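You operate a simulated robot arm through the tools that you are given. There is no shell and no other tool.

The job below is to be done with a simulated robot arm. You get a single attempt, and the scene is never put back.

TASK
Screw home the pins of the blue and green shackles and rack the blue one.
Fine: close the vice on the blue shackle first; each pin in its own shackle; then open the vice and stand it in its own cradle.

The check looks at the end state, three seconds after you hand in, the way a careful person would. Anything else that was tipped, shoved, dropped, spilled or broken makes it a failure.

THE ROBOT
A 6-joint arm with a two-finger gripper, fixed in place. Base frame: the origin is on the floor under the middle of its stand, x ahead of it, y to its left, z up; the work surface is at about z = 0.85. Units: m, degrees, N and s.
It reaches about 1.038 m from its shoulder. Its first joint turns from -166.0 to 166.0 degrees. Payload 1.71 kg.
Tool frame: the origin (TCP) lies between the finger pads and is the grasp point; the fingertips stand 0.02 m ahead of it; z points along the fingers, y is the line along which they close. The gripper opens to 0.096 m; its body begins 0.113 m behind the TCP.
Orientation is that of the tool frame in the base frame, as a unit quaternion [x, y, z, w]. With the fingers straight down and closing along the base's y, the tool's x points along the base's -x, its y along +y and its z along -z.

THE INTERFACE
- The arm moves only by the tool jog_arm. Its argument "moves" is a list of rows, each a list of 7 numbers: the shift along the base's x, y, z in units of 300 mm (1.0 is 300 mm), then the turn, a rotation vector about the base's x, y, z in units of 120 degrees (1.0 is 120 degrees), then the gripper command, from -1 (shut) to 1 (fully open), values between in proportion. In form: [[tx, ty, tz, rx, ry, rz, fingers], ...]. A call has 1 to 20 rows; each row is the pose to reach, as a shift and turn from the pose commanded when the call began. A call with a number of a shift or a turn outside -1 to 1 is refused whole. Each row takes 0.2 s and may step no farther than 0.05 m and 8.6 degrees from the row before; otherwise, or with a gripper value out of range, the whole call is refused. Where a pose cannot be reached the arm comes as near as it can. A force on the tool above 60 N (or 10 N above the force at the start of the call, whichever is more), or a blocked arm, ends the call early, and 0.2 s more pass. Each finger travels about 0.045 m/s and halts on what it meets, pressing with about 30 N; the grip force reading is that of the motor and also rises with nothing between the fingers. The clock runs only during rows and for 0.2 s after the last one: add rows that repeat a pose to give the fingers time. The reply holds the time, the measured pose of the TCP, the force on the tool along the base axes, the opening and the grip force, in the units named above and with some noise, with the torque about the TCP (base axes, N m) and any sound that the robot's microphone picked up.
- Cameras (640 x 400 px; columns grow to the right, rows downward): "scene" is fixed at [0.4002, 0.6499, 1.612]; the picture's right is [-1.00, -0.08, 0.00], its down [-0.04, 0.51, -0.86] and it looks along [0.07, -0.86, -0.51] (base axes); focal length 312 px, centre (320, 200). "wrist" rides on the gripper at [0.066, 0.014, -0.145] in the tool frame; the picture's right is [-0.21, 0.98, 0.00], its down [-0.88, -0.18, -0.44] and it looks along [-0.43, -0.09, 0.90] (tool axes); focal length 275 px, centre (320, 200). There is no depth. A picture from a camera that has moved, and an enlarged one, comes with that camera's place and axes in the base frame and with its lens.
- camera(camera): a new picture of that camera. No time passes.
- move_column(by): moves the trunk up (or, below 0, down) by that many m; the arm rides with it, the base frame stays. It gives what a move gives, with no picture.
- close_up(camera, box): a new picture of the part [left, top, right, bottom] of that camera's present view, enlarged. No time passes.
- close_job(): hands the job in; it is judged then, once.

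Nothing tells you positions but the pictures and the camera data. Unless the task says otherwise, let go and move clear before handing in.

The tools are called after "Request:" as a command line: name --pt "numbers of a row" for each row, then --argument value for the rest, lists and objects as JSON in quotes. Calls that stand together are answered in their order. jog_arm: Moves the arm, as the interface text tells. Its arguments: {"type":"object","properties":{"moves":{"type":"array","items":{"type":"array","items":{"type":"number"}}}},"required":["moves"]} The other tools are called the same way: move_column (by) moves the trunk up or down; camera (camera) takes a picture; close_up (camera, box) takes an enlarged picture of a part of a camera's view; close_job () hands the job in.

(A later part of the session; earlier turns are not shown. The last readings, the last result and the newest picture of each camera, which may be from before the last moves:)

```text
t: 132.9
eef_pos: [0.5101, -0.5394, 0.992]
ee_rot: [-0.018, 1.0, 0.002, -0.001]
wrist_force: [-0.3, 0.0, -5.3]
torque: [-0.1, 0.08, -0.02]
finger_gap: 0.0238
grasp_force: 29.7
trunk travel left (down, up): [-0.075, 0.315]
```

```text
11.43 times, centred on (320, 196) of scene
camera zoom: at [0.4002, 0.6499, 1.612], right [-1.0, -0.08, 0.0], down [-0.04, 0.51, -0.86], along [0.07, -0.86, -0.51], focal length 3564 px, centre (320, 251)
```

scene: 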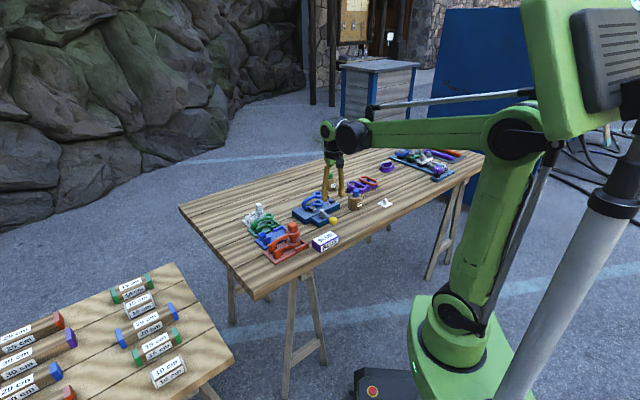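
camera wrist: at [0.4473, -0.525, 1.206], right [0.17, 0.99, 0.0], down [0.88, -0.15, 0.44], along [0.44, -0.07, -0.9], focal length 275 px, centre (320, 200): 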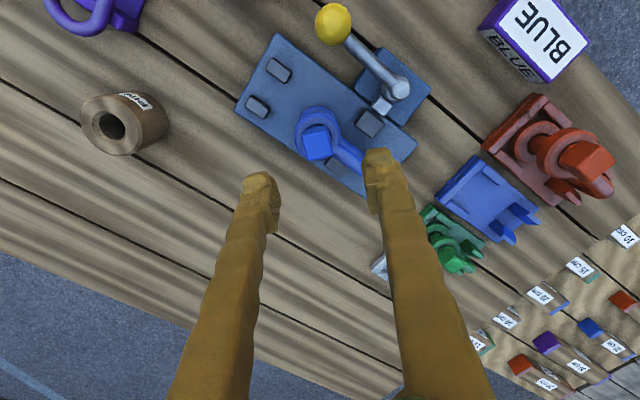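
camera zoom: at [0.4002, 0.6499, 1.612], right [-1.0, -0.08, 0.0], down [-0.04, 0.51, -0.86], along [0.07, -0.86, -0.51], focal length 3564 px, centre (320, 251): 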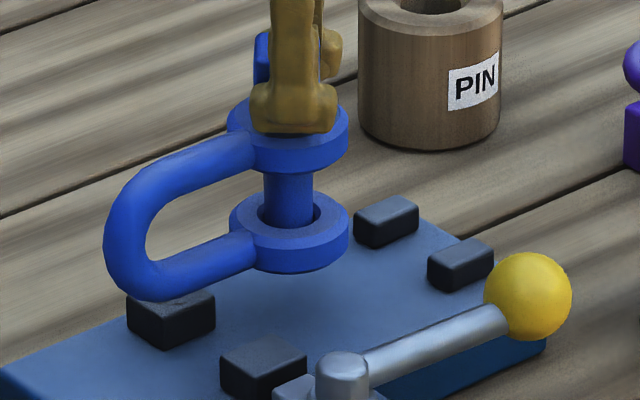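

The whole shackle lifts cleanly on its pin, weighing about 5 N. I'll raise it further and check how the pin sits relative to the tool axis.

Request:
jog_arm --pt "0 0 0.1 0 0 0 -0.8" --pt "0 0 0.2 0 0 0 -0.8" --pt "0 0 0.23 0 0 0 -0.8" --pt "0 0 0.23 0 0 0 -0.8"

Request:
close_up --camera "wrist" --box '[220, 80, 420, 240]'

Request:
close_up --camera "scene" --box '[285, 160, 345, 205]'

```text
t: 133.9
eef_pos: [0.5093, -0.5389, 1.0601]
ee_rot: [-0.018, 1.0, 0.002, -0.001]
wrist_force: [-0.8, -0.6, -5.7]
torque: [-0.12, 0.12, -0.01]
finger_gap: 0.0237
grasp_force: 30.5
trunk travel left (down, up): [-0.075, 0.315]
```

```text
2.50 times, centred on (320, 160) of wrist
camera zoom: at [0.4428, -0.5281, 1.205], right [0.17, 0.99, 0.0], down [0.88, -0.15, 0.44], along [0.44, -0.07, -0.9], focal length 688 px, centre (320, 300)
```

zoom: 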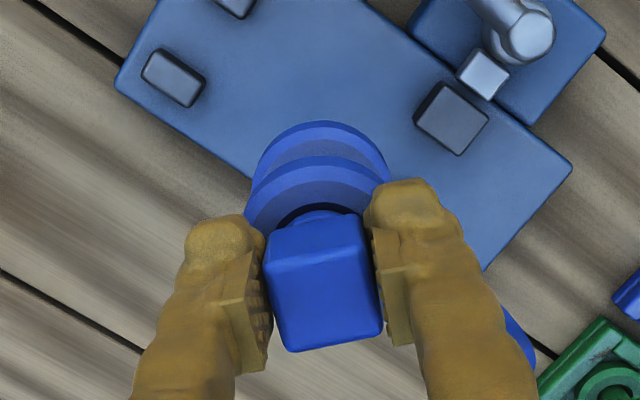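

```text
8.89 times, centred on (315, 182) of scene
camera zoom: at [0.4002, 0.6499, 1.612], right [-1.0, -0.08, 0.0], down [-0.04, 0.51, -0.86], along [0.07, -0.86, -0.51], focal length 2772 px, centre (364, 356)
```

zoom: 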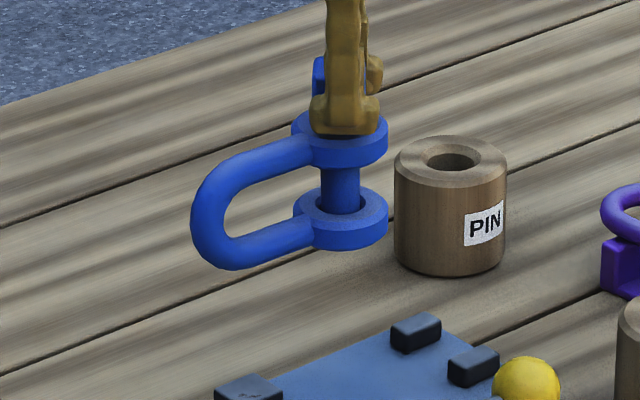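

The pin axis is about 2 mm in +x of the TCP, and its bow direction is about 46°. I'll carry the shackle to above the cradle and turn it about 1.3° clockwise to match.

Request:
jog_arm --pt "0.06 0.09 0 0 0 0 -0.8" --pt "0.12 0.18 0 0 0 0 -0.8" --pt "0.18 0.275 0 0 0 -0.003 -0.8" --pt "0.25 0.375 0 0 0 -0.006 -0.8" --pt "0.32 0.475 0 0 0 -0.009 -0.8" --pt "0.38 0.575 0 0 0 -0.011 -0.8" --pt "0.44 0.664 0 0 0 -0.011 -0.8" --pt "0.44 0.664 0 0 0 -0.011 -0.8"

Request:
camera --camera "wrist"

Request:
close_up --camera "wrist" --box '[220, 60, 480, 240]'

Request:
close_up --camera "scene" --box '[240, 180, 320, 260]'

```text
t: 135.7
eef_pos: [0.6413, -0.34, 1.0589]
ee_rot: [-0.007, 1.0, 0.001, -0.001]
wrist_force: [1.0, 0.2, -5.1]
torque: [-0.09, 0.16, 0.0]
finger_gap: 0.0235
grasp_force: 30.2
trunk travel left (down, up): [-0.075, 0.315]
```

```text
taken
camera wrist: at [0.5754, -0.3274, 1.2039], right [0.19, 0.98, 0.0], down [0.88, -0.17, 0.44], along [0.43, -0.08, -0.9], focal length 275 px, centre (320, 200)
```

wrist: 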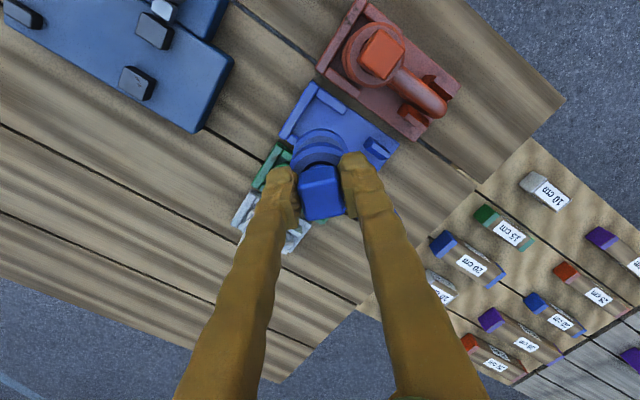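

```text
2.22 times, centred on (350, 150) of wrist
camera zoom: at [0.5754, -0.3274, 1.2039], right [0.19, 0.98, 0.0], down [0.88, -0.17, 0.44], along [0.43, -0.08, -0.9], focal length 612 px, centre (253, 311)
```

zoom: 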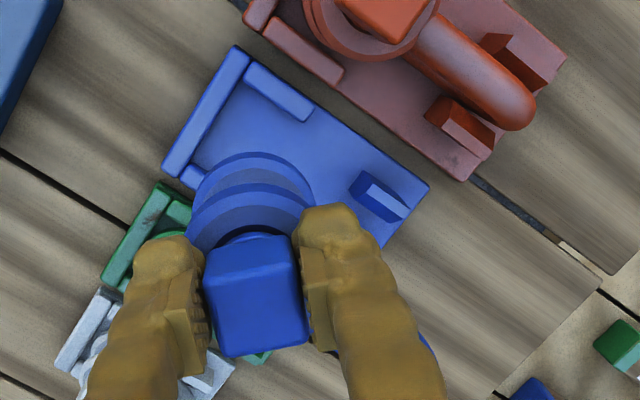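

```text
5.00 times, centred on (280, 220) of scene
camera zoom: at [0.4002, 0.6499, 1.612], right [-1.0, -0.08, 0.0], down [-0.04, 0.51, -0.86], along [0.07, -0.86, -0.51], focal length 1559 px, centre (520, 100)
```

zoom: 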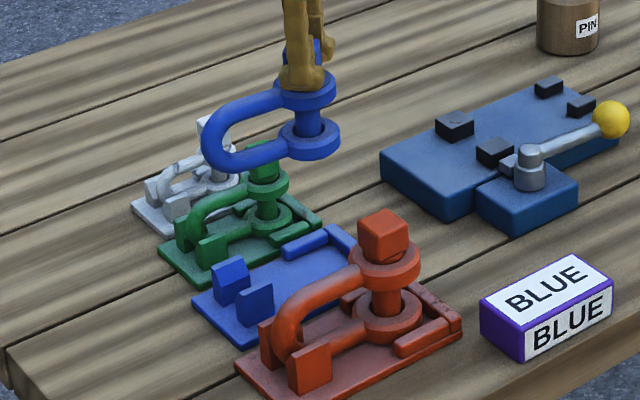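

The shackle is over its cradle and its bow is parallel to the red one's. I'll lower to about 1 cm above the posts and check the alignment.

Request:
jog_arm --pt "0 0 -0.08 0 0 0 -0.8" --pt "0 0 -0.16 0 0 0 -0.8" --pt "0 0 -0.23 0 0 0 -0.8" --pt "0 0 -0.23 0 0 0 -0.8"

Request:
close_up --camera "wrist" --box '[220, 60, 420, 220]'

Request:
close_up --camera "scene" --box '[255, 195, 315, 245]'

```text
t: 136.7
eef_pos: [0.6402, -0.3401, 0.9895]
ee_rot: [-0.007, 1.0, 0.002, -0.001]
wrist_force: [0.5, 0.2, -5.3]
torque: [-0.07, 0.11, 0.01]
finger_gap: 0.0236
grasp_force: 30.5
trunk travel left (down, up): [-0.075, 0.315]
```

```text
2.50 times, centred on (320, 140) of wrist
camera zoom: at [0.5742, -0.3277, 1.1346], right [0.19, 0.98, 0.0], down [0.88, -0.17, 0.44], along [0.43, -0.08, -0.9], focal length 688 px, centre (320, 350)
```

zoom: 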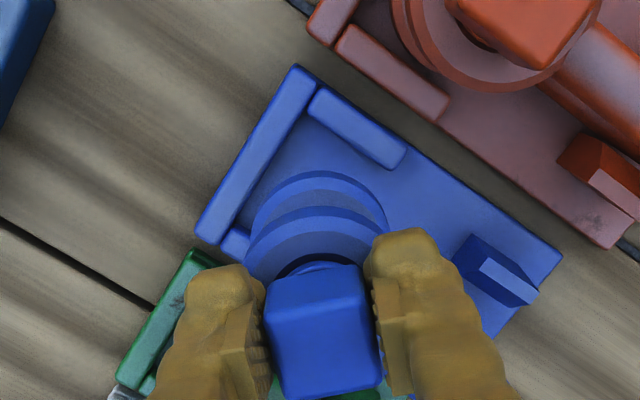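

```text
8.00 times, centred on (285, 220) of scene
camera zoom: at [0.4002, 0.6499, 1.612], right [-1.0, -0.08, 0.0], down [-0.04, 0.51, -0.86], along [0.07, -0.86, -0.51], focal length 2494 px, centre (600, 40)
```

zoom: 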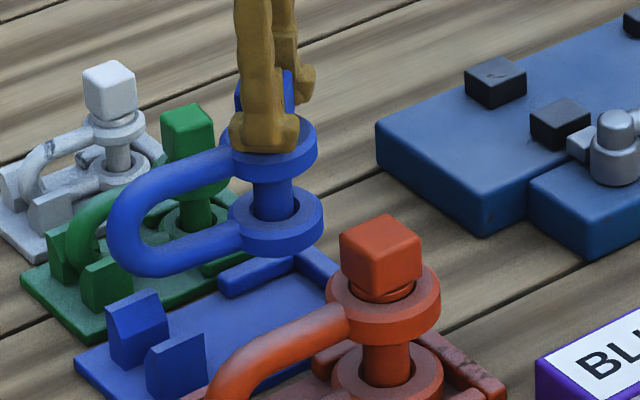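

Request:
close_up --camera "scene" --box '[262, 212, 302, 242]'

Request:
close_up --camera "wrist" --box '[260, 80, 360, 160]'

```text
13.33 times, centred on (282, 227) of scene
camera zoom: at [0.4002, 0.6499, 1.612], right [-1.0, -0.08, 0.0], down [-0.04, 0.51, -0.86], along [0.07, -0.86, -0.51], focal length 4157 px, centre (827, -160)
```

zoom: 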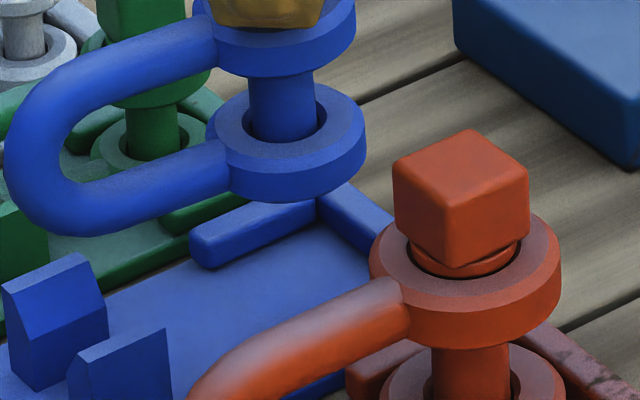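

```text
5.00 times, centred on (310, 120) of wrist
camera zoom: at [0.5742, -0.3277, 1.1346], right [0.19, 0.98, 0.0], down [0.88, -0.17, 0.44], along [0.43, -0.08, -0.9], focal length 1376 px, centre (370, 600)
```

zoom: 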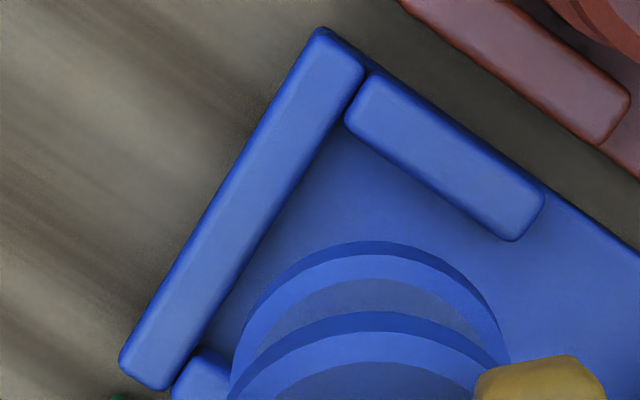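

The lateral fit looks within 1 mm, but in the scene view the bow seems turned clockwise relative to the cradle axis. I'll look closer at the part of the bow visible beyond the right finger.

Request:
close_up --camera "wrist" --box '[300, 120, 460, 280]'

Request:
close_up --camera "scene" --box '[250, 198, 300, 238]'

```text
2.50 times, centred on (380, 200) of wrist
camera zoom: at [0.5742, -0.3277, 1.1346], right [0.19, 0.98, 0.0], down [0.88, -0.17, 0.44], along [0.43, -0.08, -0.9], focal length 688 px, centre (170, 200)
```

zoom: 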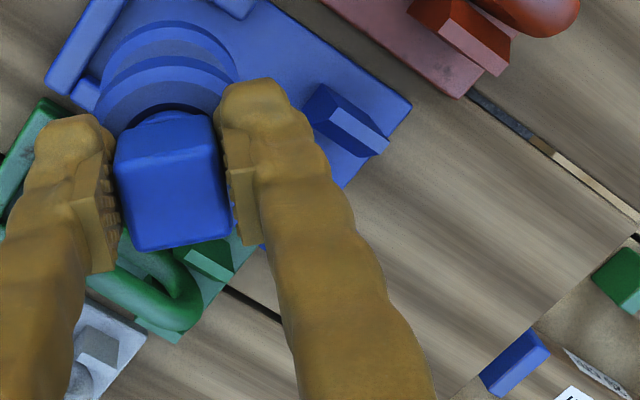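

```text
10.00 times, centred on (275, 218) of scene
camera zoom: at [0.4002, 0.6499, 1.612], right [-1.0, -0.08, 0.0], down [-0.04, 0.51, -0.86], along [0.07, -0.86, -0.51], focal length 3118 px, centre (770, 20)
```

zoom: 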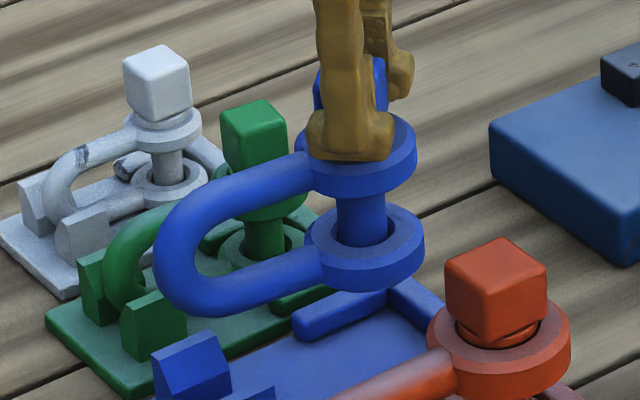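

The bow has swung clockwise by several degrees since I lifted it, so the shackle is turning on its pin thread while hanging. I'll check with a short hold whether it keeps moving.

Request:
jog_arm --pt "0 0 0 0 0 0 -0.8"

Request:
close_up --camera "scene" --box '[250, 198, 300, 238]'

```text
t: 137.1
eef_pos: [0.6405, -0.3399, 0.9904]
ee_rot: [-0.006, 1.0, 0.002, -0.001]
wrist_force: [-0.1, -0.2, -5.2]
torque: [-0.06, 0.1, 0.03]
finger_gap: 0.0236
grasp_force: 30.4
trunk travel left (down, up): [-0.075, 0.315]
```

```text
10.00 times, centred on (275, 218) of scene
camera zoom: at [0.4002, 0.6499, 1.612], right [-1.0, -0.08, 0.0], down [-0.04, 0.51, -0.86], along [0.07, -0.86, -0.51], focal length 3118 px, centre (770, 20)
```

zoom: 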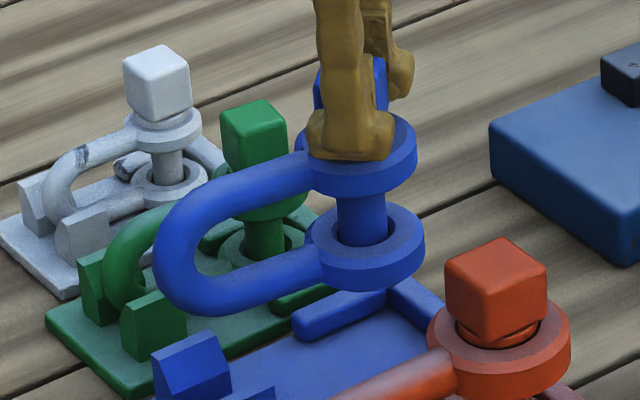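

At rest it holds, so it only creeps when jerked. I estimate the bow at about 40°, so I'll rotate slowly by about 4.5° counter-clockwise with the small position correction, then recheck.

Request:
jog_arm --pt "0.001 0.0007 0 0 0 0.006 -0.8" --pt "0.002 0.0014 0 0 0 0.012 -0.8" --pt "0.003 0.002 0 0 0 0.018 -0.8" --pt "0.004 0.0027 0 0 0 0.024 -0.8" --pt "0.005 0.0034 0 0 0 0.03 -0.8" --pt "0.006 0.004 0 0 0 0.034 -0.8" --pt "0.006 0.004 0 0 0 0.0375 -0.8" --pt "0.006 0.004 0 0 0 0.0375 -0.8"

Request:
close_up --camera "scene" --box '[250, 198, 300, 238]'

Request:
close_up --camera "wrist" --box '[260, 80, 420, 240]'

```text
t: 138.9
eef_pos: [0.6426, -0.3389, 0.9921]
ee_rot: [-0.046, 0.999, 0.002, -0.001]
wrist_force: [0.6, -0.9, -5.8]
torque: [-0.08, 0.11, 0.0]
finger_gap: 0.0235
grasp_force: 30.3
trunk travel left (down, up): [-0.075, 0.315]
```

```text
10.00 times, centred on (275, 218) of scene
camera zoom: at [0.4002, 0.6499, 1.612], right [-1.0, -0.08, 0.0], down [-0.04, 0.51, -0.86], along [0.07, -0.86, -0.51], focal length 3118 px, centre (770, 20)
```

zoom: 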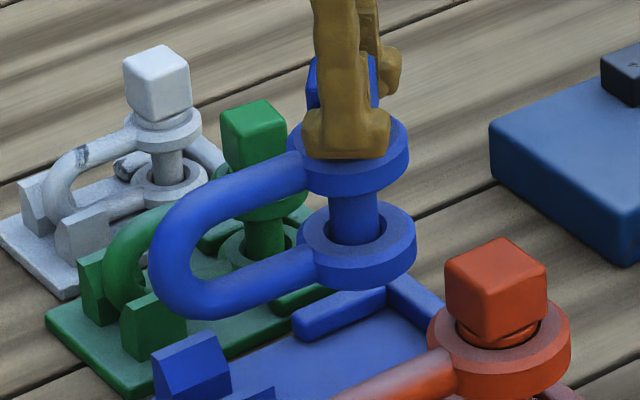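

```text
2.50 times, centred on (340, 160) of wrist
camera zoom: at [0.5762, -0.3314, 1.1364], right [0.11, 0.99, 0.0], down [0.89, -0.1, 0.44], along [0.44, -0.05, -0.9], focal length 688 px, centre (270, 300)
```

zoom: 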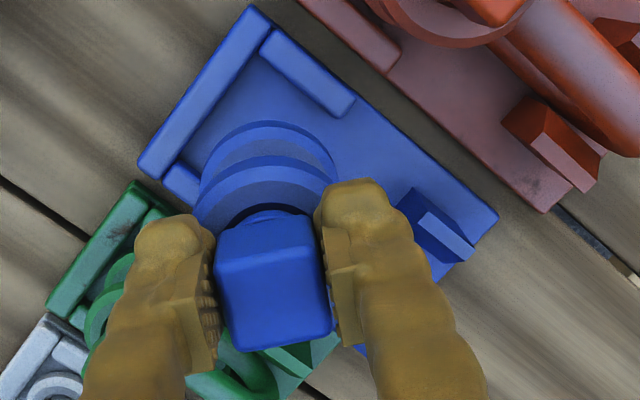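

By the calibrated image measure the bow is now at about 44.5°. I'll lower very gently by 10 mm so it hangs just above the posts, then check again.

Request:
jog_arm --pt "0 0 -0.003 0 0 0 -0.8" --pt "0 0 -0.008 0 0 0 -0.8" --pt "0 0 -0.014 0 0 0 -0.8" --pt "0 0 -0.02 0 0 0 -0.8" --pt "0 0 -0.026 0 0 0 -0.8" --pt "0 0 -0.031 0 0 0 -0.8" --pt "0 0 -0.034 0 0 0 -0.8" --pt "0 0 -0.034 0 0 0 -0.8"

Request:
close_up --camera "scene" --box '[250, 205, 300, 245]'

Request:
close_up --camera "wrist" --box '[260, 80, 420, 240]'

```text
t: 140.7
eef_pos: [0.6435, -0.3381, 0.9813]
ee_rot: [-0.047, 0.999, 0.002, -0.001]
wrist_force: [-0.2, 0.3, -5.0]
torque: [-0.05, 0.1, 0.01]
finger_gap: 0.0235
grasp_force: 30.1
trunk travel left (down, up): [-0.075, 0.315]
```

```text
10.00 times, centred on (275, 225) of scene
camera zoom: at [0.4002, 0.6499, 1.612], right [-1.0, -0.08, 0.0], down [-0.04, 0.51, -0.86], along [0.07, -0.86, -0.51], focal length 3118 px, centre (770, -50)
```

zoom: 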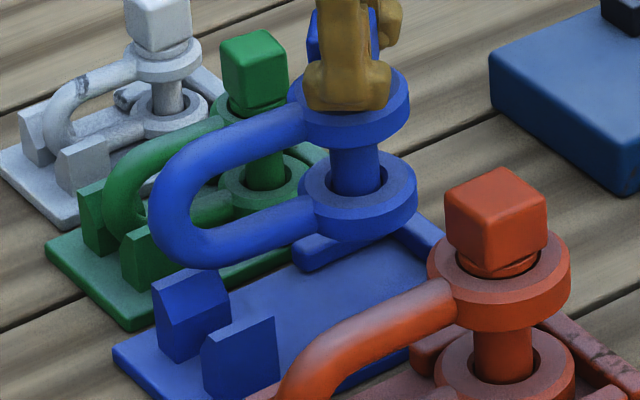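

```text
2.50 times, centred on (340, 160) of wrist
camera zoom: at [0.5766, -0.3315, 1.1264], right [0.11, 0.99, 0.0], down [0.89, -0.1, 0.44], along [0.44, -0.05, -0.9], focal length 688 px, centre (270, 300)
```

zoom: 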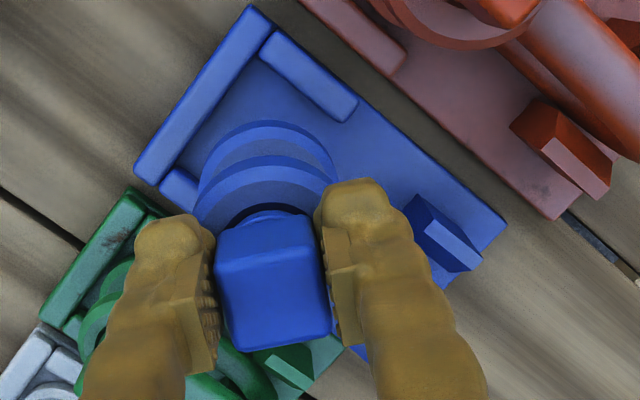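

The bow still reads about 3° clockwise of the cradle axis, and the eye position is good. I'll add 3° slowly and lower until the bow is just between the post tops, watching the force.

Request:
jog_arm --pt "0 0 0 0 0 0.006 -0.8" --pt "0 0 0 0 0 0.012 -0.8" --pt "0 0 0 0 0 0.018 -0.8" --pt "0 0 -0.002 0 0 0.023 -0.8" --pt "0 0 -0.006 0 0 0.025 -0.8" --pt "0 0 -0.011 0 0 0.025 -0.8" --pt "0 0 -0.017 0 0 0.025 -0.8" --pt "0 0 -0.023 0 0 0.025 -0.8" --pt "0 0 -0.028 0 0 0.025 -0.8" --pt "0 0 -0.031 0 0 0.025 -0.8" --pt "0 0 -0.033 0 0 0.025 -0.8" --pt "0 0 -0.033 0 0 0.025 -0.8"

Request:
close_up --camera "scene" --box '[250, 205, 300, 245]'

Request:
close_up --camera "wrist" --box '[260, 80, 420, 240]'

```text
t: 143.3
eef_pos: [0.6434, -0.3384, 0.9721]
ee_rot: [-0.072, 0.997, 0.002, 0.0]
wrist_force: [-0.4, -0.1, -6.6]
torque: [-0.05, 0.13, -0.03]
finger_gap: 0.024
grasp_force: 30.1
trunk travel left (down, up): [-0.075, 0.315]
```

```text
10.00 times, centred on (275, 225) of scene
camera zoom: at [0.4002, 0.6499, 1.612], right [-1.0, -0.08, 0.0], down [-0.04, 0.51, -0.86], along [0.07, -0.86, -0.51], focal length 3118 px, centre (770, -50)
```

zoom: 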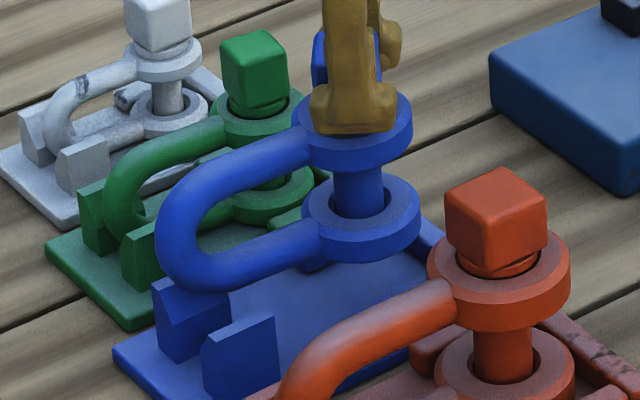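

```text
2.50 times, centred on (340, 160) of wrist
camera zoom: at [0.5757, -0.3348, 1.1162], right [0.06, 1.0, 0.0], down [0.9, -0.06, 0.44], along [0.44, -0.03, -0.9], focal length 688 px, centre (270, 300)
```

zoom: 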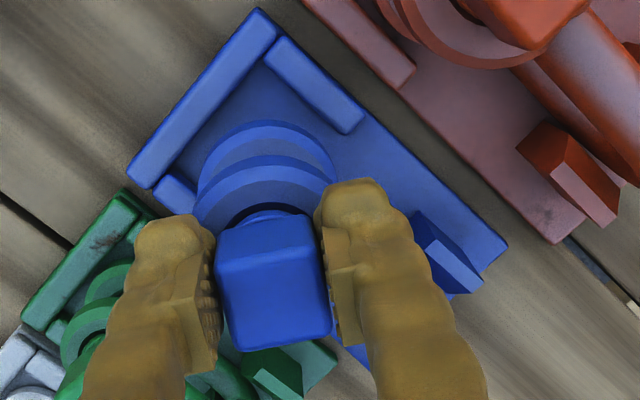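

Request:
close_up --camera "scene" --box '[262, 212, 294, 238]'

Request:
close_up --camera "scene" --box '[255, 225, 287, 251]'

```text
15.38 times, centred on (278, 225) of scene
camera zoom: at [0.4002, 0.6499, 1.612], right [-1.0, -0.08, 0.0], down [-0.04, 0.51, -0.86], along [0.07, -0.86, -0.51], focal length 4797 px, centre (966, -185)
```

zoom: 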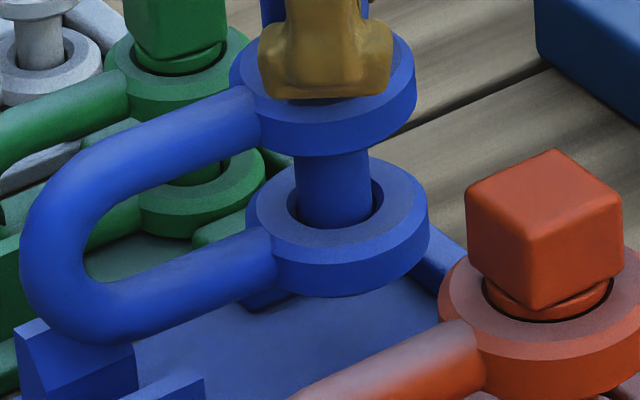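

```text
15.38 times, centred on (271, 238) of scene
camera zoom: at [0.4002, 0.6499, 1.612], right [-1.0, -0.08, 0.0], down [-0.04, 0.51, -0.86], along [0.07, -0.86, -0.51], focal length 4797 px, centre (1074, -385)
```

zoom: 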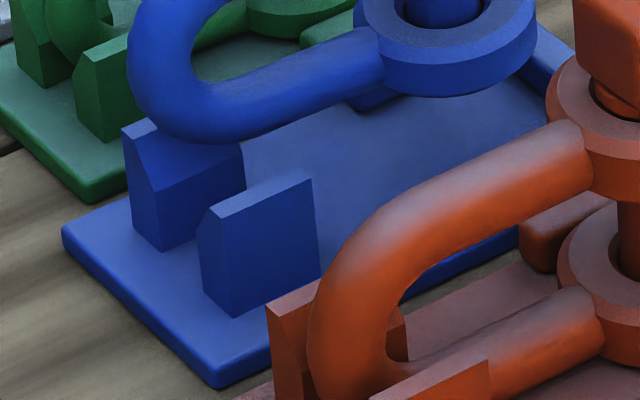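

A slope check, validated on the red shackle (which reads 45°), says the blue bow is at about 38.5°, so it needs about 6° more. I'll rotate the gripper very slowly so that the shackle follows, and verify.

Request:
jog_arm --pt "0 0 0.003 0 0 0.003 -0.8" --pt "0 0 0.005 0 0 0.007 -0.8" --pt "0 0 0.005 0 0 0.011 -0.8" --pt "0 0 0.005 0 0 0.015 -0.8" --pt "0 0 0.005 0 0 0.019 -0.8" --pt "0 0 0.005 0 0 0.023 -0.8" --pt "0 0 0.005 0 0 0.027 -0.8" --pt "0 0 0.005 0 0 0.031 -0.8" --pt "0 0 0.005 0 0 0.035 -0.8" --pt "0 0 0.005 0 0 0.039 -0.8" --pt "0 0 0.005 0 0 0.043 -0.8" --pt "0 0 0.005 0 0 0.047 -0.8" --pt "0 0 0.005 0 0 0.05 -0.8" --pt "0 0 0.005 0 0 0.05 -0.8"

Request:
close_up --camera "scene" --box '[262, 212, 294, 238]'

Request:
close_up --camera "scene" --box '[255, 225, 287, 251]'

Request:
close_up --camera "wrist" --box '[260, 80, 420, 240]'

```text
t: 146.3
eef_pos: [0.6429, -0.3389, 0.9736]
ee_rot: [-0.124, 0.992, 0.001, -0.001]
wrist_force: [0.0, 0.5, -4.8]
torque: [-0.12, 0.09, -0.02]
finger_gap: 0.0235
grasp_force: 30.3
trunk travel left (down, up): [-0.075, 0.315]
```

```text
15.38 times, centred on (278, 225) of scene
camera zoom: at [0.4002, 0.6499, 1.612], right [-1.0, -0.08, 0.0], down [-0.04, 0.51, -0.86], along [0.07, -0.86, -0.51], focal length 4797 px, centre (966, -185)
```

zoom: 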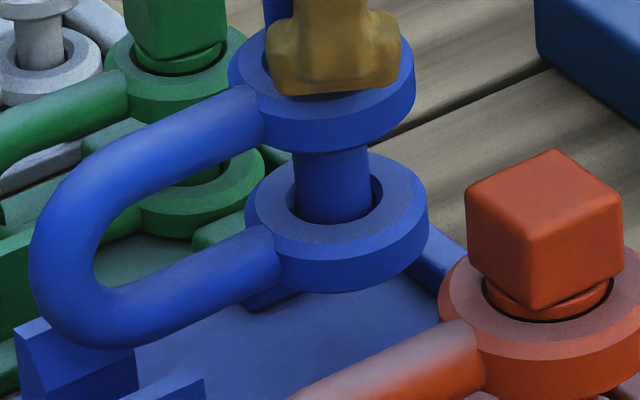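

```text
15.38 times, centred on (271, 238) of scene
camera zoom: at [0.4002, 0.6499, 1.612], right [-1.0, -0.08, 0.0], down [-0.04, 0.51, -0.86], along [0.07, -0.86, -0.51], focal length 4797 px, centre (1074, -385)
```

zoom: 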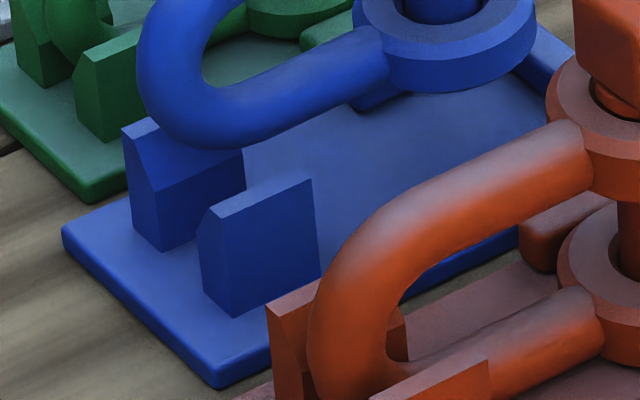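

```text
2.50 times, centred on (340, 160) of wrist
camera zoom: at [0.5759, -0.3418, 1.1178], right [-0.04, 1.0, 0.0], down [0.9, 0.04, 0.44], along [0.44, 0.02, -0.9], focal length 688 px, centre (270, 300)
```

zoom: 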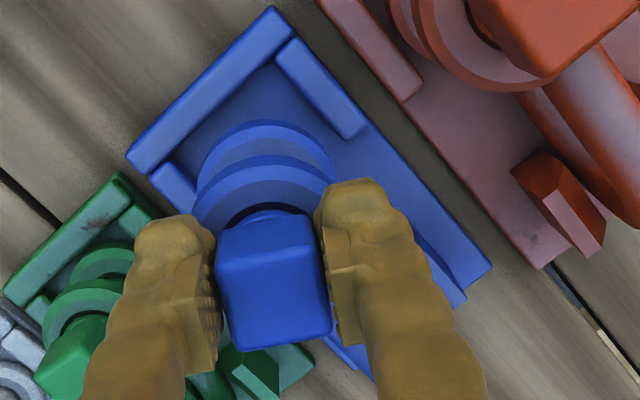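

The shackle followed: the slope now reads about 43°. I'll add 1.5° and 1 mm of lateral correction, then lower slowly between the posts while watching for contact.

Request:
jog_arm --pt "-0.0008 0.0008 0 0 0 0.004 -0.8" --pt "-0.0016 0.0016 0 0 0 0.008 -0.8" --pt "-0.0023 0.0023 -0.002 0 0 0.0125 -0.8" --pt "-0.0023 0.0023 -0.006 0 0 0.0125 -0.8" --pt "-0.0023 0.0023 -0.011 0 0 0.0125 -0.8" --pt "-0.0023 0.0023 -0.017 0 0 0.0125 -0.8" --pt "-0.0023 0.0023 -0.023 0 0 0.0125 -0.8" --pt "-0.0023 0.0023 -0.028 0 0 0.0125 -0.8" --pt "-0.0023 0.0023 -0.031 0 0 0.0125 -0.8" --pt "-0.0023 0.0023 -0.033 0 0 0.0125 -0.8" --pt "-0.0023 0.0023 -0.033 0 0 0.0125 -0.8"

Request:
close_up --camera "scene" --box '[255, 218, 295, 248]'

Request:
close_up --camera "wrist" --box '[260, 80, 420, 240]'

```text
t: 148.7
eef_pos: [0.6426, -0.3379, 0.9639]
ee_rot: [-0.138, 0.99, 0.002, -0.001]
wrist_force: [-0.3, 0.0, -6.3]
torque: [-0.08, 0.08, 0.02]
finger_gap: 0.0236
grasp_force: 30.2
trunk travel left (down, up): [-0.075, 0.315]
```

```text
13.33 times, centred on (275, 233) of scene
camera zoom: at [0.4002, 0.6499, 1.612], right [-1.0, -0.08, 0.0], down [-0.04, 0.51, -0.86], along [0.07, -0.86, -0.51], focal length 4157 px, centre (920, -240)
```

zoom: 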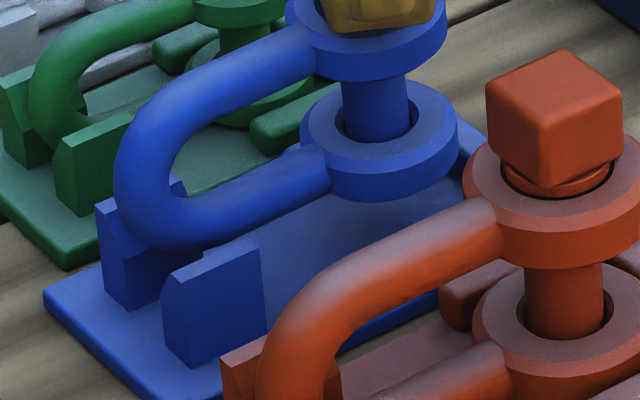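

```text
2.50 times, centred on (340, 160) of wrist
camera zoom: at [0.5754, -0.3432, 1.108], right [-0.07, 1.0, 0.0], down [0.89, 0.06, 0.44], along [0.44, 0.03, -0.9], focal length 688 px, centre (270, 300)
```

zoom: 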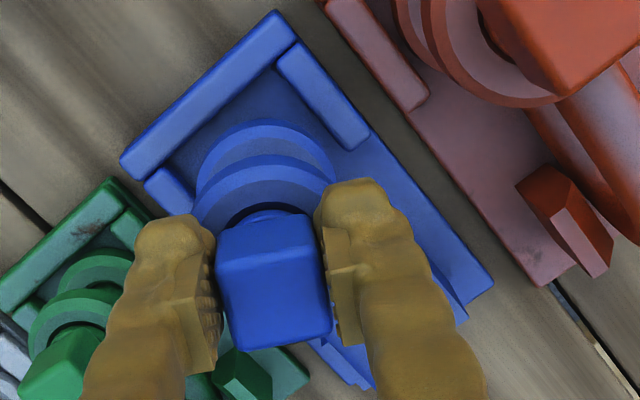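

The bow is entering between the posts with no contact. I'll continue the slow descent and watch for touchdown.

Request:
jog_arm --pt "0 0 -0.002 0 0 0 -0.8" --pt "0 0 -0.006 0 0 0 -0.8" --pt "0 0 -0.011 0 0 0 -0.8" --pt "0 0 -0.016 0 0 0 -0.8" --pt "0 0 -0.021 0 0 0 -0.8" --pt "0 0 -0.025 0 0 0 -0.8" --pt "0 0 -0.028 0 0 0 -0.8" --pt "0 0 -0.03 0 0 0 -0.8" --pt "0 0 -0.03 0 0 0 -0.8"

Request:
close_up --camera "scene" --box '[255, 218, 295, 248]'

Request:
close_up --camera "wrist" --box '[260, 80, 420, 240]'

```text
t: 150.7
eef_pos: [0.6436, -0.3371, 0.9541]
ee_rot: [-0.138, 0.99, 0.002, -0.001]
wrist_force: [0.4, 0.3, -5.2]
torque: [-0.05, 0.09, 0.0]
finger_gap: 0.0236
grasp_force: 30.1
trunk travel left (down, up): [-0.075, 0.315]
```

```text
13.33 times, centred on (275, 233) of scene
camera zoom: at [0.4002, 0.6499, 1.612], right [-1.0, -0.08, 0.0], down [-0.04, 0.51, -0.86], along [0.07, -0.86, -0.51], focal length 4157 px, centre (920, -240)
```

zoom: 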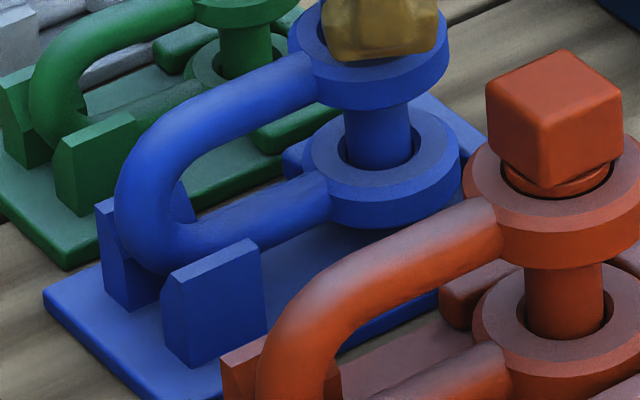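

```text
2.50 times, centred on (340, 160) of wrist
camera zoom: at [0.5753, -0.3426, 1.0985], right [-0.07, 1.0, 0.0], down [0.89, 0.06, 0.44], along [0.44, 0.03, -0.9], focal length 688 px, centre (270, 300)
```

zoom: 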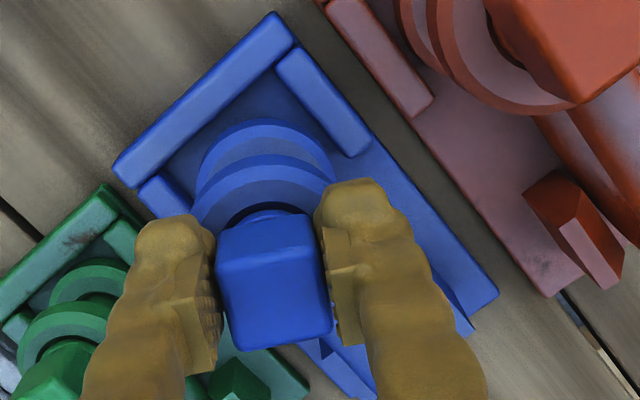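

The bow is between the posts and the eye is over the pocket. I'll lower the last millimetres slowly to touchdown.

Request:
jog_arm --pt "0 0 -0.003 0 0 0 -0.8" --pt "0 0 -0.007 0 0 0 -0.8" --pt "0 0 -0.011 0 0 0 -0.8" --pt "0 0 -0.015 0 0 0 -0.8" --pt "0 0 -0.018 0 0 0 -0.8" --pt "0 0 -0.018 0 0 0 -0.8"

Request:
close_up --camera "scene" --box '[255, 218, 295, 248]'

Request:
close_up --camera "wrist" --box '[260, 80, 360, 160]'

```text
t: 152.1
eef_pos: [0.6442, -0.3377, 0.948]
ee_rot: [-0.137, 0.991, 0.002, 0.0]
wrist_force: [-0.2, 0.3, -5.7]
torque: [-0.07, 0.12, -0.01]
finger_gap: 0.0236
grasp_force: 30.9
trunk travel left (down, up): [-0.075, 0.315]
```

```text
13.33 times, centred on (275, 233) of scene
camera zoom: at [0.4002, 0.6499, 1.612], right [-1.0, -0.08, 0.0], down [-0.04, 0.51, -0.86], along [0.07, -0.86, -0.51], focal length 4157 px, centre (920, -240)
```

zoom: 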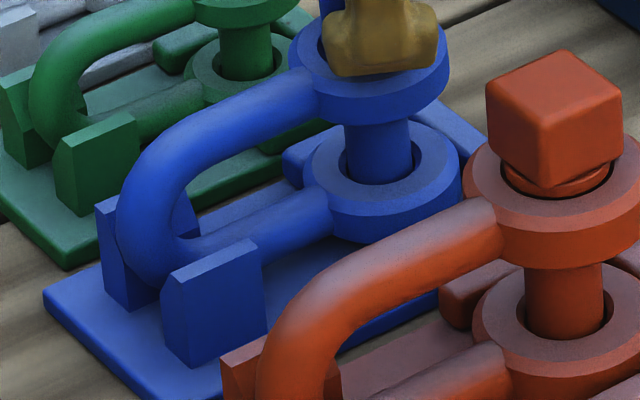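

```text
5.00 times, centred on (310, 120) of wrist
camera zoom: at [0.5756, -0.3428, 1.093], right [-0.07, 1.0, 0.0], down [0.89, 0.06, 0.44], along [0.44, 0.03, -0.9], focal length 1376 px, centre (370, 600)
```

zoom: 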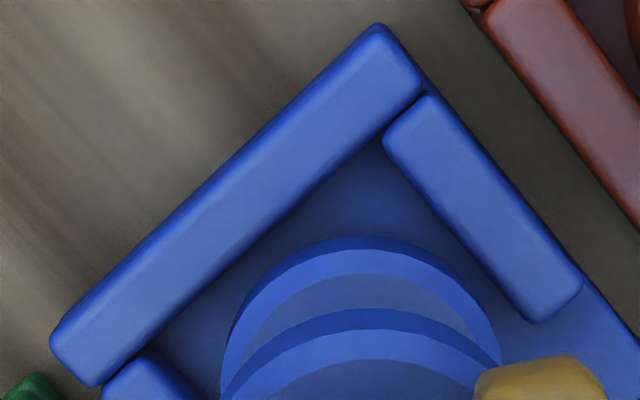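

Request:
jog_arm --pt "0 0 -0.003 0 0 0 -0.8" --pt "0 0 -0.006 0 0 0 -0.8" --pt "0 0 -0.009 0 0 0 -0.8" --pt "0 0 -0.012 0 0 0 -0.8" --pt "0 0 -0.012 0 0 0 -0.8"

Request:
close_up --camera "scene" --box '[255, 218, 295, 248]'

```text
t: 153.3
eef_pos: [0.6439, -0.338, 0.945]
ee_rot: [-0.137, 0.991, 0.002, -0.001]
wrist_force: [-0.1, 0.3, -5.5]
torque: [-0.07, 0.06, 0.01]
finger_gap: 0.0237
grasp_force: 29.7
trunk travel left (down, up): [-0.075, 0.315]
```

```text
13.33 times, centred on (275, 233) of scene
camera zoom: at [0.4002, 0.6499, 1.612], right [-1.0, -0.08, 0.0], down [-0.04, 0.51, -0.86], along [0.07, -0.86, -0.51], focal length 4157 px, centre (920, -240)
```

zoom: 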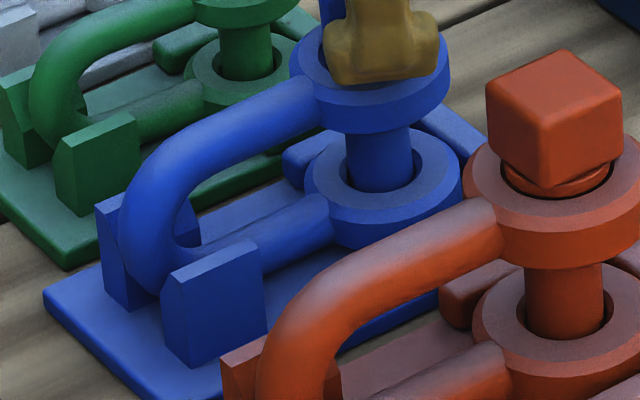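

Request:
jog_arm --pt "0 0 -0.003 0 0 0 -0.8" --pt "0 0 -0.006 0 0 0 -0.8" --pt "0 0 -0.009 0 0 0 -0.8" --pt "0 0 -0.009 0 0 0 -0.8"

Request:
jog_arm --pt "0 0 -0.003 0 0 0 -0.8" --pt "0 0 -0.005 0 0 0 -0.8" --pt "0 0 -0.005 0 0 0 -0.8"

Request:
close_up --camera "scene" --box '[255, 218, 295, 248]'

```text
t: 154.3
eef_pos: [0.6425, -0.3381, 0.9424]
ee_rot: [-0.138, 0.99, 0.002, -0.001]
wrist_force: [0.4, -1.4, 4.1]
torque: [0.19, -0.32, 0.02]
finger_gap: 0.0236
grasp_force: 29.9
trunk travel left (down, up): [-0.075, 0.315]
```

```text
t: 155.1
eef_pos: [0.6415, -0.3393, 0.9425]
ee_rot: [-0.138, 0.99, 0.001, -0.001]
wrist_force: [-5.1, -5.7, 16.7]
torque: [0.23, -0.47, -0.09]
finger_gap: 0.0235
grasp_force: 30.0
trunk travel left (down, up): [-0.075, 0.315]
```

```text
13.33 times, centred on (275, 233) of scene
camera zoom: at [0.4002, 0.6499, 1.612], right [-1.0, -0.08, 0.0], down [-0.04, 0.51, -0.86], along [0.07, -0.86, -0.51], focal length 4157 px, centre (920, -240)
```

zoom: 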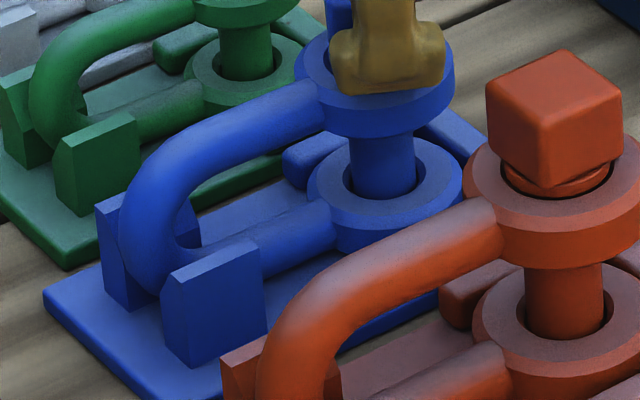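

Touchdown: the shackle rests on the cradle plate with the bow between the posts and the eye in the pocket. While hanging it backed off the pin by some degrees, so I'll ease the pressure and re-tighten the pin clockwise, watching the torque.

Request:
jog_arm --pt "0 0 0.004 0 0 0 -0.8" --pt "0 0 0.004 0 0 -0.02 -0.8" --pt "0 0 0.004 0 0 -0.04 -0.8"

Request:
jog_arm --pt "0 0 0 0 0 -0.02 -0.8" --pt "0 0 0 0 0 -0.035 -0.8"

Request:
close_up --camera "scene" --box '[255, 218, 295, 248]'

```text
t: 155.9
eef_pos: [0.6424, -0.3381, 0.9429]
ee_rot: [-0.096, 0.995, 0.001, -0.001]
wrist_force: [-1.2, -0.3, -1.2]
torque: [0.01, -0.02, -0.02]
finger_gap: 0.0234
grasp_force: 30.1
trunk travel left (down, up): [-0.075, 0.315]
```

```text
t: 156.5
eef_pos: [0.6427, -0.3382, 0.9419]
ee_rot: [-0.06, 0.998, 0.002, -0.001]
wrist_force: [0.2, 0.1, -1.6]
torque: [0.03, -0.15, 0.02]
finger_gap: 0.0236
grasp_force: 29.7
trunk travel left (down, up): [-0.075, 0.315]
```

```text
13.33 times, centred on (275, 233) of scene
camera zoom: at [0.4002, 0.6499, 1.612], right [-1.0, -0.08, 0.0], down [-0.04, 0.51, -0.86], along [0.07, -0.86, -0.51], focal length 4157 px, centre (920, -240)
```

zoom: 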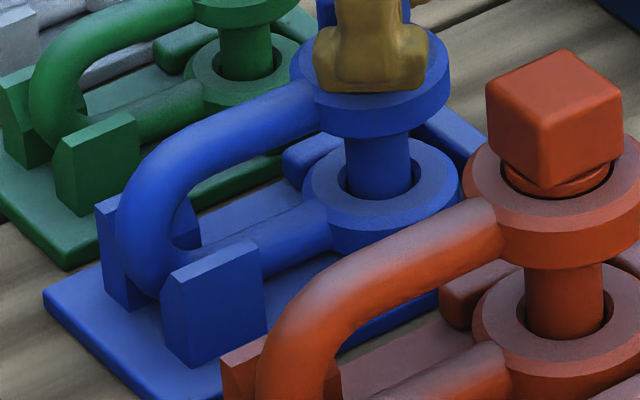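

Request:
jog_arm --pt "0 0 0 0 0 -0.02 -0.8" --pt "0 0 0 0 0 -0.035 -0.8"

Request:
jog_arm --pt "0 0 0 0 0 -0.02 -0.8" --pt "0 0 0 0 0 -0.035 -0.8"

Request:
close_up --camera "scene" --box '[255, 218, 295, 248]'

```text
t: 157.1
eef_pos: [0.6413, -0.3376, 0.9418]
ee_rot: [-0.023, 1.0, 0.002, -0.001]
wrist_force: [0.1, 1.8, -2.6]
torque: [0.09, -0.03, 0.12]
finger_gap: 0.0234
grasp_force: 29.4
trunk travel left (down, up): [-0.075, 0.315]
```

```text
t: 157.7
eef_pos: [0.6427, -0.3379, 0.9427]
ee_rot: [0.013, 1.0, 0.002, -0.001]
wrist_force: [-5.8, 4.6, -2.5]
torque: [0.11, 0.43, 0.61]
finger_gap: 0.0237
grasp_force: 30.0
trunk travel left (down, up): [-0.075, 0.315]
```

```text
13.33 times, centred on (275, 233) of scene
camera zoom: at [0.4002, 0.6499, 1.612], right [-1.0, -0.08, 0.0], down [-0.04, 0.51, -0.86], along [0.07, -0.86, -0.51], focal length 4157 px, centre (920, -240)
```

zoom: 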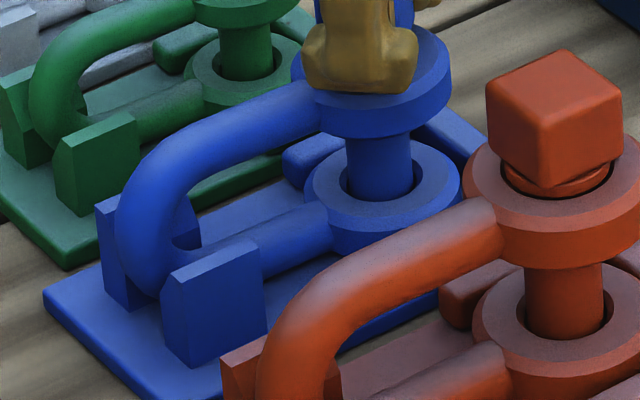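

The torque rose to 0.61 N·m with the head back at its original seated angle relative to the bow, so the blue pin is home again. I'll relax slightly, open and lift straight up.

Request:
jog_arm --pt "0 0 0 0 0 0.012 -0.8" --pt "0 0 0 0 0 0.015 -0.7" --pt "0 0 0 0 0 0.015 -0.4" --pt "0 0 0 0 0 0.015 -0.1" --pt "0 0 0 0 0 0.015 -0.1" --pt "0 0 0.02 0 0 0.015 -0.1" --pt "0 0 0.08 0 0 0.015 -0.1" --pt "0 0 0.2 0 0 0.015 -0.1" --pt "0 0 0.35 0 0 0.015 -0.1" --pt "0 0 0.5 0 0 0.015 -0.1" --pt "0 0 0.5 0 0 0.015 -0.1"

Request:
close_up --camera "scene" --box '[236, 195, 306, 260]'

Request:
camera --camera "wrist"

Request:
camera --camera "scene"

```text
t: 160.1
eef_pos: [0.6428, -0.3402, 1.0913]
ee_rot: [-0.001, 1.0, 0.002, -0.001]
wrist_force: [0.0, -0.3, -0.3]
torque: [0.0, 0.02, 0.01]
finger_gap: 0.0431
grasp_force: 0.0
trunk travel left (down, up): [-0.075, 0.315]
```

```text
6.15 times, centred on (271, 228) of scene
camera zoom: at [0.4002, 0.6499, 1.612], right [-1.0, -0.08, 0.0], down [-0.04, 0.51, -0.86], along [0.07, -0.86, -0.51], focal length 1919 px, centre (622, 31)
```

zoom: 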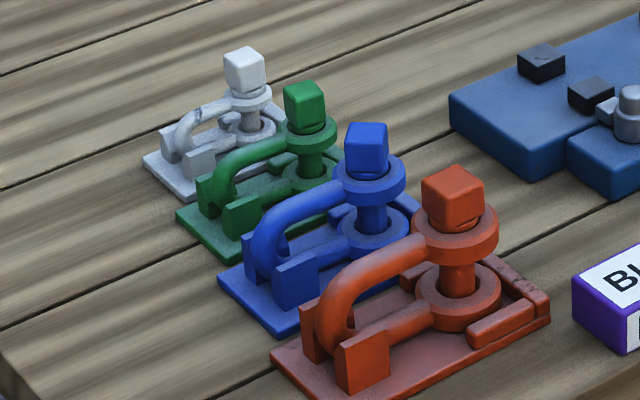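

```text
taken
camera wrist: at [0.5766, -0.3262, 1.2365], right [0.2, 0.98, 0.0], down [0.88, -0.18, 0.44], along [0.43, -0.09, -0.9], focal length 275 px, centre (320, 200)
```

wrist: 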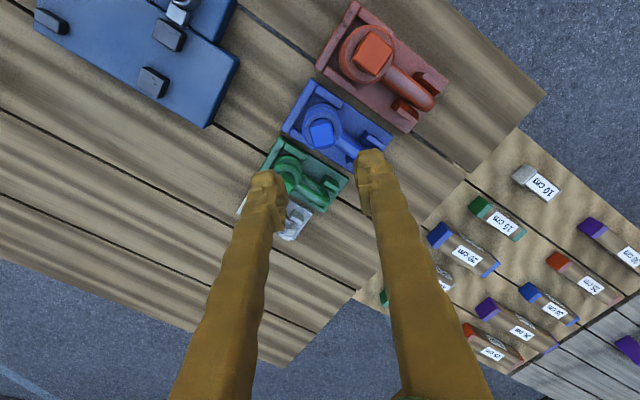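

```text
taken
```

scene: 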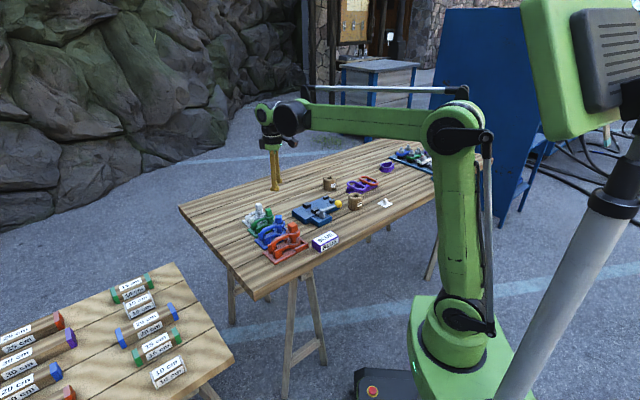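

All four shackles stand in their cradles. I'll take one careful overhead look at blue and green before finishing.

Request:
jog_arm --pt "0.03 0.02 0.02 0 0 0.06 -0.1" --pt "0.06 0.04 0.02 0 0 0.12 -0.1" --pt "0.09 0.06 0.02 0 0 0.18 -0.1" --pt "0.12 0.08 0.02 0 0 0.24 -0.1" --pt "0.15 0.09 0.02 0 0 0.3 -0.1" --pt "0.18 0.1 0.02 0 0 0.358 -0.1" --pt "0.18 0.1 0.02 0 0 0.358 -0.1"

Request:
close_up --camera "wrist" --box '[200, 20, 400, 180]'

Request:
close_up --camera "scene" --box '[262, 205, 302, 235]'

Request:
close_up --camera "scene" --box '[250, 198, 285, 224]'

```text
t: 161.7
eef_pos: [0.6967, -0.3084, 1.0982]
ee_rot: [-0.369, 0.929, 0.001, -0.001]
wrist_force: [0.4, -0.7, 1.2]
torque: [-0.04, -0.01, -0.04]
finger_gap: 0.0434
grasp_force: 0.1
trunk travel left (down, up): [-0.075, 0.315]
```

```text
2.50 times, centred on (300, 100) of wrist
camera zoom: at [0.6396, -0.3439, 1.2427], right [-0.52, 0.85, 0.0], down [0.77, 0.47, 0.44], along [0.38, 0.23, -0.9], focal length 688 px, centre (370, 450)
```

zoom: 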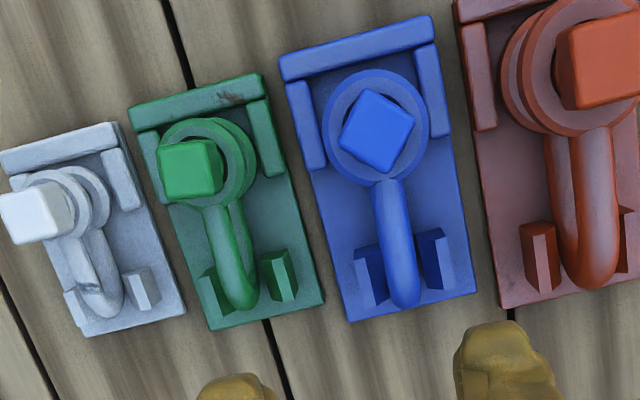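

```text
13.33 times, centred on (282, 220) of scene
camera zoom: at [0.4002, 0.6499, 1.612], right [-1.0, -0.08, 0.0], down [-0.04, 0.51, -0.86], along [0.07, -0.86, -0.51], focal length 4157 px, centre (827, -67)
```

zoom: 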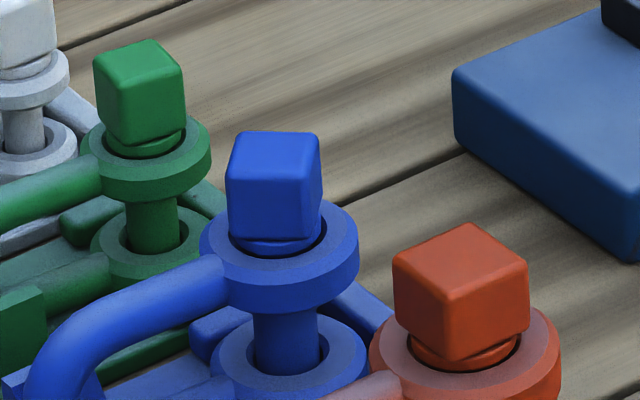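

```text
15.38 times, centred on (268, 211) of scene
camera zoom: at [0.4002, 0.6499, 1.612], right [-1.0, -0.08, 0.0], down [-0.04, 0.51, -0.86], along [0.07, -0.86, -0.51], focal length 4797 px, centre (1128, 31)
```

zoom: 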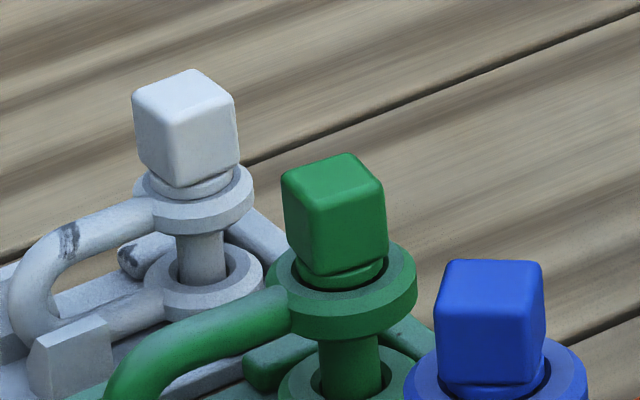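

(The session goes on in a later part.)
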